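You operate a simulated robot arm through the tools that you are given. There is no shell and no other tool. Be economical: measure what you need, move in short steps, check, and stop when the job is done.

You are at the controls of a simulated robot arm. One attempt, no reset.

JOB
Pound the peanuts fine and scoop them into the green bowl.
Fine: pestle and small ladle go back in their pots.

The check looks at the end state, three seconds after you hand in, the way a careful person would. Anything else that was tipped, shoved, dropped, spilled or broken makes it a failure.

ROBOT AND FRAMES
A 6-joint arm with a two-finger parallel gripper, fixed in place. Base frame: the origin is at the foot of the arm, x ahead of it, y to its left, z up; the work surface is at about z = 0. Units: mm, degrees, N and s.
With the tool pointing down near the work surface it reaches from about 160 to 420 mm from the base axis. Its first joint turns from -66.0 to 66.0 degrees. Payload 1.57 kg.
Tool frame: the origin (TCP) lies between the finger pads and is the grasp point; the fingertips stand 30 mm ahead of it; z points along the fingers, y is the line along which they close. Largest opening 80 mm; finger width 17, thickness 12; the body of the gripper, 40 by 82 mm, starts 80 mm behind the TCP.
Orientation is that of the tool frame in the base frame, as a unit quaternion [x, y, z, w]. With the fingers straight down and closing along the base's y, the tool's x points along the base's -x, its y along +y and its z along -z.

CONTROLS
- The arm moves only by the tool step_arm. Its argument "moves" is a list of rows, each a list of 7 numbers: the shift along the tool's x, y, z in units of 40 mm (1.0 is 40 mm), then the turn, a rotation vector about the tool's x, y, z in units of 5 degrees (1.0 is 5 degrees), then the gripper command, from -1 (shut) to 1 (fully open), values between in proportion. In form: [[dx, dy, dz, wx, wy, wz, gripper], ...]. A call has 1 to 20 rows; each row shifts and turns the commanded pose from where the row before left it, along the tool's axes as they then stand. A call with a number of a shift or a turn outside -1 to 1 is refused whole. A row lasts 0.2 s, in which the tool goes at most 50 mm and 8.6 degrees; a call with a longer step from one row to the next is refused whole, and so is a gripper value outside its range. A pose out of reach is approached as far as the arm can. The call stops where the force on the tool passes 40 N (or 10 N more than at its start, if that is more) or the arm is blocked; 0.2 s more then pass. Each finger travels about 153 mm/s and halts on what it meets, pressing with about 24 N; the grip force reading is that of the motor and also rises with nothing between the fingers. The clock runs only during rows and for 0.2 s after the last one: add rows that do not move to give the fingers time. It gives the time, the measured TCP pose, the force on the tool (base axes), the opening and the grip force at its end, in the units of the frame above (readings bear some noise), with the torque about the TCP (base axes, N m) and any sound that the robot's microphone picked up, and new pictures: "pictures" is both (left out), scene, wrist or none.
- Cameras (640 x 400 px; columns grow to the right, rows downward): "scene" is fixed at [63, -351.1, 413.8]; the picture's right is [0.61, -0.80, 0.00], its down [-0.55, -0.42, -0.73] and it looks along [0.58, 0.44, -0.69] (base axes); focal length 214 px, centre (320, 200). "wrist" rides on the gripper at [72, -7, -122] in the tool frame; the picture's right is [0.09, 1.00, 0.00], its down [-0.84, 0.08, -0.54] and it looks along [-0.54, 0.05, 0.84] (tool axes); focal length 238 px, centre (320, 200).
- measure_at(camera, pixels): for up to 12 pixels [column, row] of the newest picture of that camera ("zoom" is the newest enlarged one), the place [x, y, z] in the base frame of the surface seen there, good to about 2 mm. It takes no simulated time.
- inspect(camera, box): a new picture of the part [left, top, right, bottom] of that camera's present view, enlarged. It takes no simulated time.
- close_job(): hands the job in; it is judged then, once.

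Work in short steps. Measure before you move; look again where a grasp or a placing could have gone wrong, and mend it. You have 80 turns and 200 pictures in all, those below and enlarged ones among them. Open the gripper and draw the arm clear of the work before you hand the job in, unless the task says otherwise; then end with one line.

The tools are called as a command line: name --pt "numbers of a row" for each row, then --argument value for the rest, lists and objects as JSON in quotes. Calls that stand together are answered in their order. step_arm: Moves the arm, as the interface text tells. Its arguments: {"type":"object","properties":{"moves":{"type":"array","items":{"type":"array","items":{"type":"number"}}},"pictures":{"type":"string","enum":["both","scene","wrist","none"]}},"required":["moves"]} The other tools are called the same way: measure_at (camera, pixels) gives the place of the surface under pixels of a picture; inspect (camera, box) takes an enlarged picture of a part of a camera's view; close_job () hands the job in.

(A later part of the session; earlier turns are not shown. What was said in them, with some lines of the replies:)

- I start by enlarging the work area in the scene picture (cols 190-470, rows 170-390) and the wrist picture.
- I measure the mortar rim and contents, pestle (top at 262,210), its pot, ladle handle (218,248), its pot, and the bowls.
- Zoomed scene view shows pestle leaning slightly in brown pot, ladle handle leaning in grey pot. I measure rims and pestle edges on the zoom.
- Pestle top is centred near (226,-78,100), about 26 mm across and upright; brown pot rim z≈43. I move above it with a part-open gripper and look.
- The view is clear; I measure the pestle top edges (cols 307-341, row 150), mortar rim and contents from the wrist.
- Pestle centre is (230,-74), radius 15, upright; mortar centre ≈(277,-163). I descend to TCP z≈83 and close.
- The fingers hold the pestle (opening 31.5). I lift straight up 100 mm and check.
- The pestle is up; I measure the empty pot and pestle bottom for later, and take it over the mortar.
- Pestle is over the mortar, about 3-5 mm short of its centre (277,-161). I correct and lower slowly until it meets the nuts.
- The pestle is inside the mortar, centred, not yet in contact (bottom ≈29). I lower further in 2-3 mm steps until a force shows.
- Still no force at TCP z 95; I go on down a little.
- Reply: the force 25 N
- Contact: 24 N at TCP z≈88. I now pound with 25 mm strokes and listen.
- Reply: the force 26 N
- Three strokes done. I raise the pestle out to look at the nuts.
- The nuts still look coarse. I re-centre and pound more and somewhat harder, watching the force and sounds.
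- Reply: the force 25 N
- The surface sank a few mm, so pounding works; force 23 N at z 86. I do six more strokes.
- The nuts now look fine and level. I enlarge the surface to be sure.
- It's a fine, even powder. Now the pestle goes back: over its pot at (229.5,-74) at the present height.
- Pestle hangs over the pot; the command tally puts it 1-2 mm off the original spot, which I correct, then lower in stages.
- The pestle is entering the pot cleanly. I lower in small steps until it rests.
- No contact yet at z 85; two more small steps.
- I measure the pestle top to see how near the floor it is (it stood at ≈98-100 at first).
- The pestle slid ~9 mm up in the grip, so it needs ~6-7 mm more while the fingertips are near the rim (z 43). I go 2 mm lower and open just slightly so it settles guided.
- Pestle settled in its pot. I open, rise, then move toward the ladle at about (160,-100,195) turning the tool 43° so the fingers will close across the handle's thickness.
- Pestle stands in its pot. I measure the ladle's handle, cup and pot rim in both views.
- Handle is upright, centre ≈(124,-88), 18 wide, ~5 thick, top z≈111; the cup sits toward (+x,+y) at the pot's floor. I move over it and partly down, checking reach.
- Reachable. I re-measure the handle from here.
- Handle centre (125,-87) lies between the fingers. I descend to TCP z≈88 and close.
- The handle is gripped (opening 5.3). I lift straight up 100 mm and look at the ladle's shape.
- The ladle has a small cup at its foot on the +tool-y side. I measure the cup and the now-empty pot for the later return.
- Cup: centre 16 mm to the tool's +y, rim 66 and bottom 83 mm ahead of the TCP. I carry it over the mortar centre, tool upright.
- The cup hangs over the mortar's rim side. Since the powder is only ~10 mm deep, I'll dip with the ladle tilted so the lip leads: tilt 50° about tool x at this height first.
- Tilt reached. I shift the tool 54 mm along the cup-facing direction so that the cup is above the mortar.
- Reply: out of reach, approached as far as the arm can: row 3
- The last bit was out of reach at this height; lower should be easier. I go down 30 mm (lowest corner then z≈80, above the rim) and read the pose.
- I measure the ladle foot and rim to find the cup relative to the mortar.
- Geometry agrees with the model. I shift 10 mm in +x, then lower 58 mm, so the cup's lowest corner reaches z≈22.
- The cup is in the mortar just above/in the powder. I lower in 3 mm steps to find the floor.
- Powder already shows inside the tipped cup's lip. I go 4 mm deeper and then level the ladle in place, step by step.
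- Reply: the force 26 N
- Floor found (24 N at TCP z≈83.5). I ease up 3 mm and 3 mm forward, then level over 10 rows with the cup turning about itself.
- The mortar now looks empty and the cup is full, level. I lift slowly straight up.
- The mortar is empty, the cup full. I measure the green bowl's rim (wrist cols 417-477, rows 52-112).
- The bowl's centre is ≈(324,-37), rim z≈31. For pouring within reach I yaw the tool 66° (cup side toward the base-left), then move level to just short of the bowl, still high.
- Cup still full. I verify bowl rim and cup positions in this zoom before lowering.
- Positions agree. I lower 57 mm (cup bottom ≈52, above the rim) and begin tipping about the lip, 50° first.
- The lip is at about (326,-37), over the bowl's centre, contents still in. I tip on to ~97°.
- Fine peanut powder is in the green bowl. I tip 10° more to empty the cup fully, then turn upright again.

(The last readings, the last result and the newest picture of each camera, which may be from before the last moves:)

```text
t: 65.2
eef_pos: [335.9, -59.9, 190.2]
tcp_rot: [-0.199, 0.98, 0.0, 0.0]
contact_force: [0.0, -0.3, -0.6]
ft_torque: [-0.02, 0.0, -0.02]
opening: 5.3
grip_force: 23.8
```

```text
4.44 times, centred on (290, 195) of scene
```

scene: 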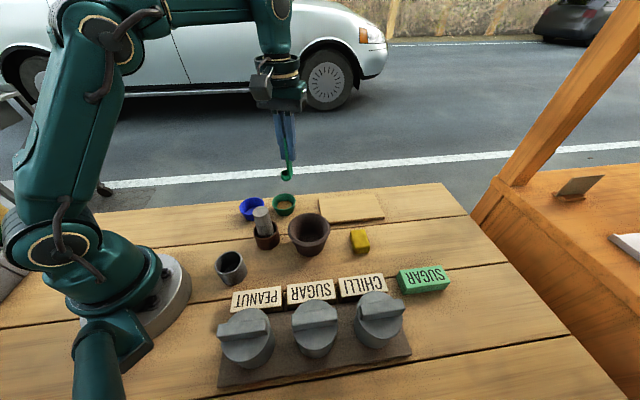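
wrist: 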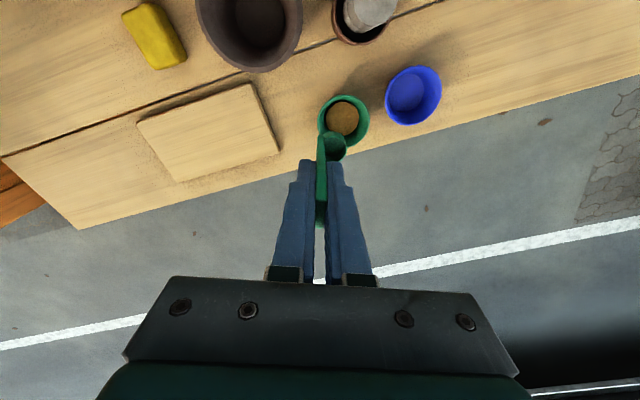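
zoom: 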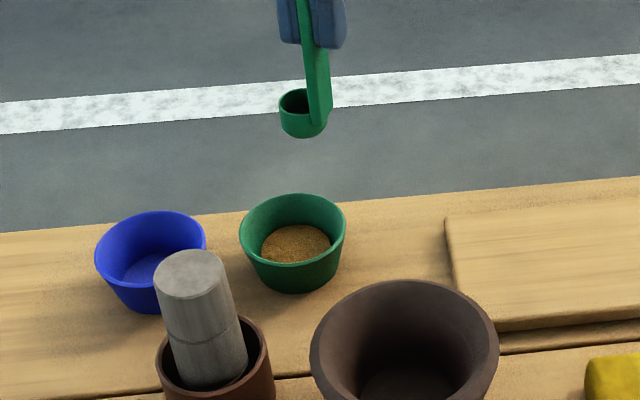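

All the powder is in the green bowl and the cup is empty. I carry the ladle back the way it came: translate, yaw back.

step_arm --pt "0.422 -0.2975 0 0 0 0 -1" --pt "0.422 -0.2975 0 0 0 0 -1" --pt "0.422 -0.2975 0 0 0 0 -1" --pt "0.422 -0.2975 0 0 0 0 -1" --pt "0.422 -0.2975 0 0 0 0 -1" --pt "0.42 -0.2975 0 0 0 0 -1" --pt "0 0 0 0 0 0.95 -1" --pt "0 0 0 0 0 0.95 -1" --pt "0 0 0 0 0 0.95 -1" --pt "0 0 0 0 0 0.95 -1" --pt "0 0 0 0 0 0.95 -1" --pt "0 0 0 0 0 0.95 -1" --pt "0 0 0 0 0 0.95 -1" --pt "0 0 0 0 0 0.95 -1" --pt "0 0 0 0 0 0.95 -1" --pt "0 0 0 0 0 0.95 -1" --pt "0 0 0 0 0 0.95 -1" --pt "0 0 0 0 0 0.95 -1" --pt "0 0 0 0 0 0.95 -1" --pt "0 0 0 0 0 0.85 -1" --pictures "none"

step_arm --pt "0.665 -0.174 0 0 0 0 -1" --pt "0.665 -0.174 0 0 0 0 -1" --pt "0.665 -0.174 0 0 0 0 -1" --pt "0.665 -0.174 0 0 0 0 -1" --pt "0.665 -0.174 0 0 0 0 -1" --pt "0.665 -0.174 0 0 0 0 -1" --pt "0 0 0 0 0 0 -1" --pt "0 0 0 0 0 0 -1"

inspect --camera "wrist" --box '[240, 70, 400, 190]'

inspect --camera "scene" --box '[180, 180, 300, 290]'

```text
t: 69.4
eef_pos: [270.6, -166.8, 190.1]
tcp_rot: [0.367, 0.93, 0.0, -0.001]
contact_force: [-0.4, -0.3, 0.1]
ft_torque: [-0.02, 0.01, 0.0]
opening: 5.2
grip_force: 23.7
```

```text
t: 71.2
eef_pos: [126.2, -87.9, 190.5]
tcp_rot: [0.366, 0.93, 0.0, 0.0]
contact_force: [0.0, 0.3, -0.2]
ft_torque: [0.01, -0.02, 0.01]
opening: 5.2
grip_force: 24.2
```

scene: 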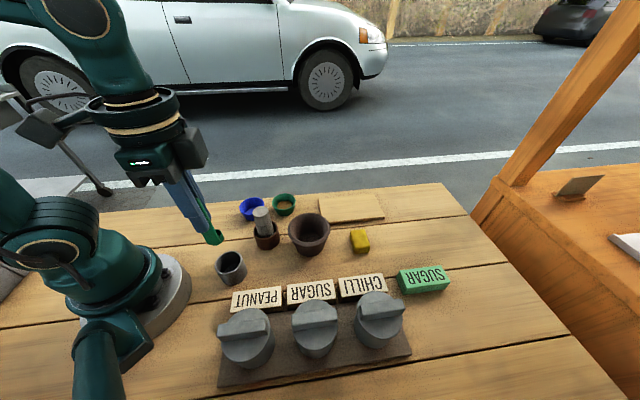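
wrist: 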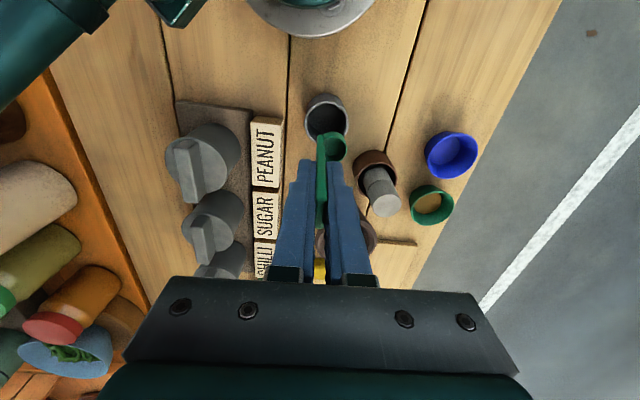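

```text
3.33 times, centred on (320, 130) of wrist
```

zoom: 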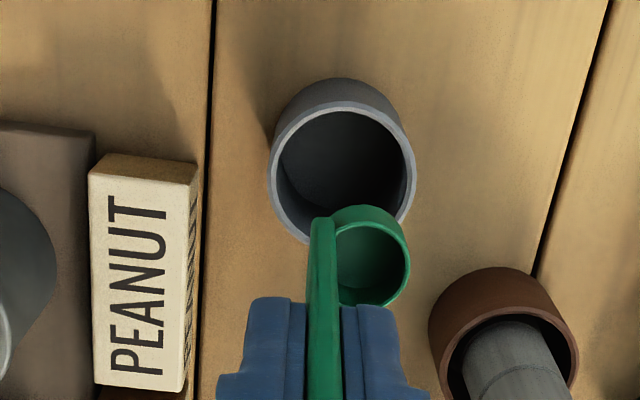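

```text
3.64 times, centred on (240, 235) of scene
```

zoom: 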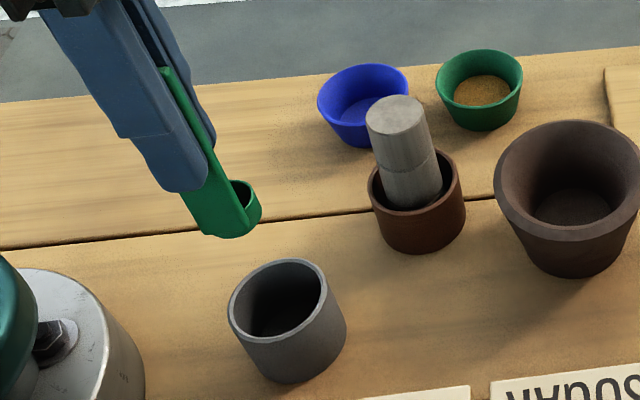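

Ladle hangs over the grey pot as when lifted, about 1-2 mm too far to tool +y. I correct and lower in stages.

step_arm --pt "0 -0.05 0 0 0 0 -1" --pt "0 0 0.5 0 0 0 -1" --pt "0 0 0.5 0 0 0 -1" --pt "0 0 0.3 0 0 0 -1" --pt "0 0 0.2 0 0 0 -1" --pt "0 0 0 0 0 0 -1"

inspect --camera "wrist" --box '[240, 70, 400, 190]'

inspect --camera "scene" --box '[180, 200, 300, 300]'

```text
t: 72.6
eef_pos: [123.4, -89.1, 129.7]
tcp_rot: [0.366, 0.93, 0.0, 0.0]
contact_force: [-0.5, 0.3, 1.1]
ft_torque: [-0.02, 0.03, -0.03]
opening: 5.3
grip_force: 24.1
```

scene: 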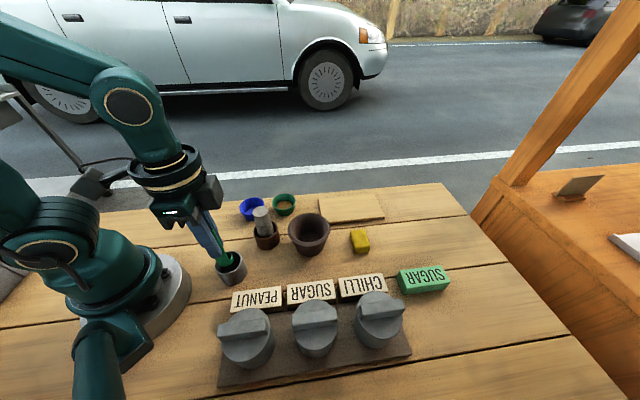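
wrist: 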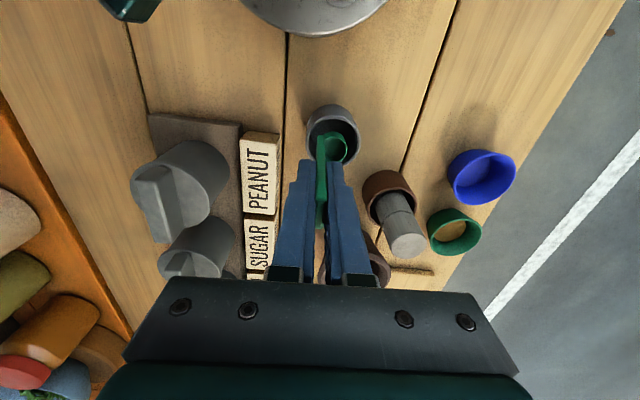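

```text
3.33 times, centred on (320, 130) of wrist
```

zoom: 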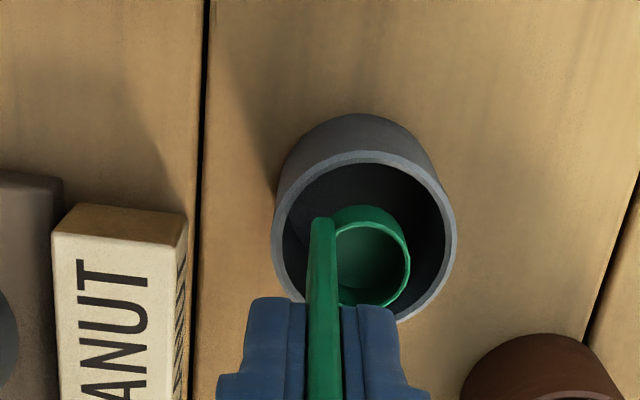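

```text
4.00 times, centred on (240, 250) of scene
```

zoom: 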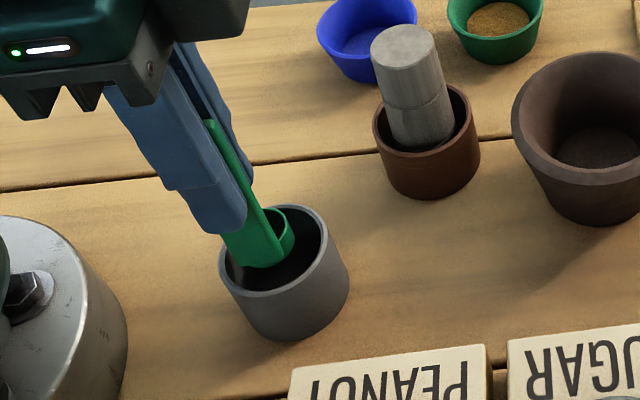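

The cup enters the pot cleanly. I lower on in small steps to near the floor.

step_arm --pt "0 0 0.3 0 0 0 -1" --pt "0 0 0.3 0 0 0 -1" --pt "0 0 0.2 0 0 0 -1" --pt "0 0 0.1 0 0 0 -1" --pt "0 0 0.08 0 0 0 -1" --pictures "none"

```text
t: 73.8
eef_pos: [123.7, -89.8, 91.4]
tcp_rot: [0.367, 0.93, 0.0, 0.0]
contact_force: [0.6, 0.2, 0.4]
ft_torque: [0.0, -0.01, -0.01]
opening: 5.4
grip_force: 24.1
```

step_arm --pt "0 0 0.06 0 0 0 -1" --pt "0 0 0.05 0 0 0 -1" --pt "0 0 0.04 0 0 0 -1" --pictures "none"

```text
t: 74.6
eef_pos: [124.7, -90.2, 83.6]
tcp_rot: [0.368, 0.93, 0.0, 0.002]
contact_force: [-2.1, -2.1, 20.3]
ft_torque: [-0.08, -0.05, -0.02]
opening: 5.2
grip_force: 23.7
```

It rests on the pot floor (20 N). I ease up 1 mm, open, and rise clear.

step_arm --pt "0 0 -0.04 0 0 0 -1" --pt "0 0 0 0 0 0 -0.8" --pt "0 0 0 0 0 0 -0.5" --pt "0 0 0 0 0 0 0" --pt "0 0 0 0 0 0 0" --pt "0 0 -0.4 0 0 0 0" --pt "0 0 -0.7 0 0 0 0" --pt "0 0 -0.9 0 0 0 0" --pt "0 0 -0.9 0 0 0 0" --pt "0 0 -0.4 0 0 0 0"

inspect --camera "scene" --box '[190, 180, 350, 290]'

```text
t: 76.8
eef_pos: [125.0, -90.4, 218.0]
tcp_rot: [0.367, 0.93, 0.001, -0.001]
contact_force: [-0.2, 0.3, -0.5]
ft_torque: [0.03, -0.01, -0.01]
opening: 39.9
grip_force: 0.0
```

scene: 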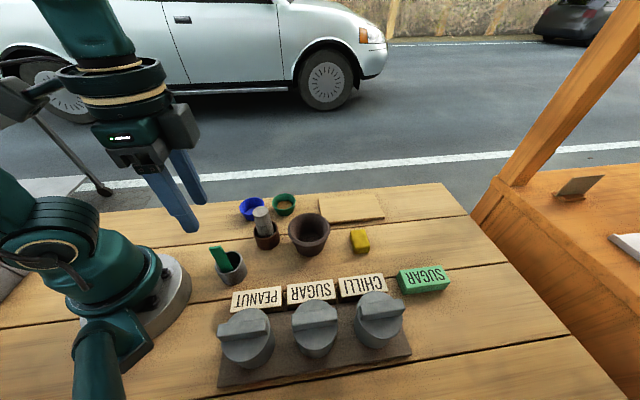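
wrist: 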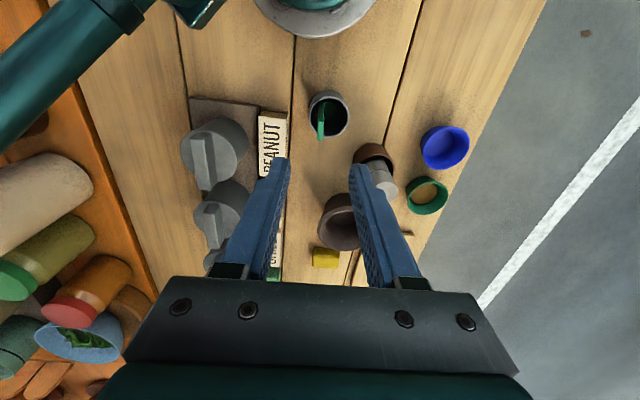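

```text
3.64 times, centred on (270, 235) of scene
```

zoom: 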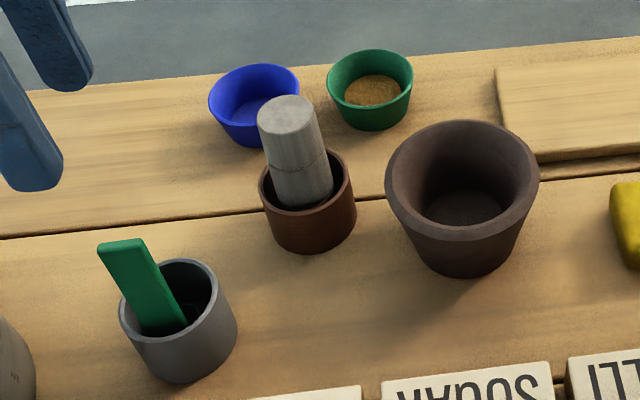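

Pestle and ladle stand in their pots, the fine peanuts are in the green bowl, the mortar is empty, and nothing else has moved. I rise a little, open fully, then hand in.

step_arm --pt "-0.4 0 -0.5 0 0 0 1" --pt "-0.4 0 -0.5 0 0 0 1" --pt "0 0 0 0 0 0 1" --pictures "scene"

close_job

```text
t: 77.6
eef_pos: [145.6, -112.2, 255.6]
tcp_rot: [0.366, 0.931, 0.0, -0.001]
contact_force: [-0.7, -0.3, 0.2]
ft_torque: [0.01, -0.04, 0.01]
opening: 80.0
grip_force: 0.0
```

scene: 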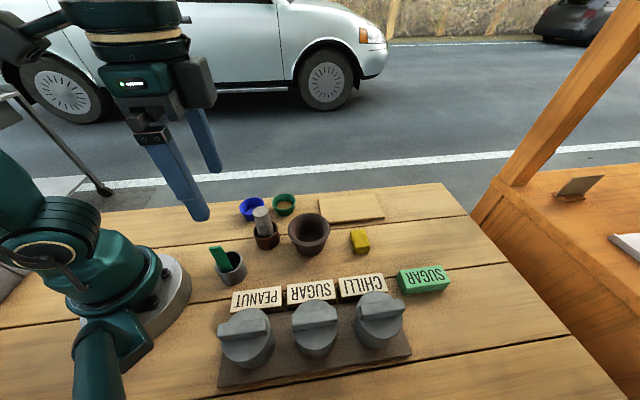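

```text
The job is handed in.
```

The job is handed in: the peanuts are pounded to a fine powder in the green bowl, the mortar is empty, the pestle and ladle are back in their pots, and the last pictures show nothing else moved or spilled.
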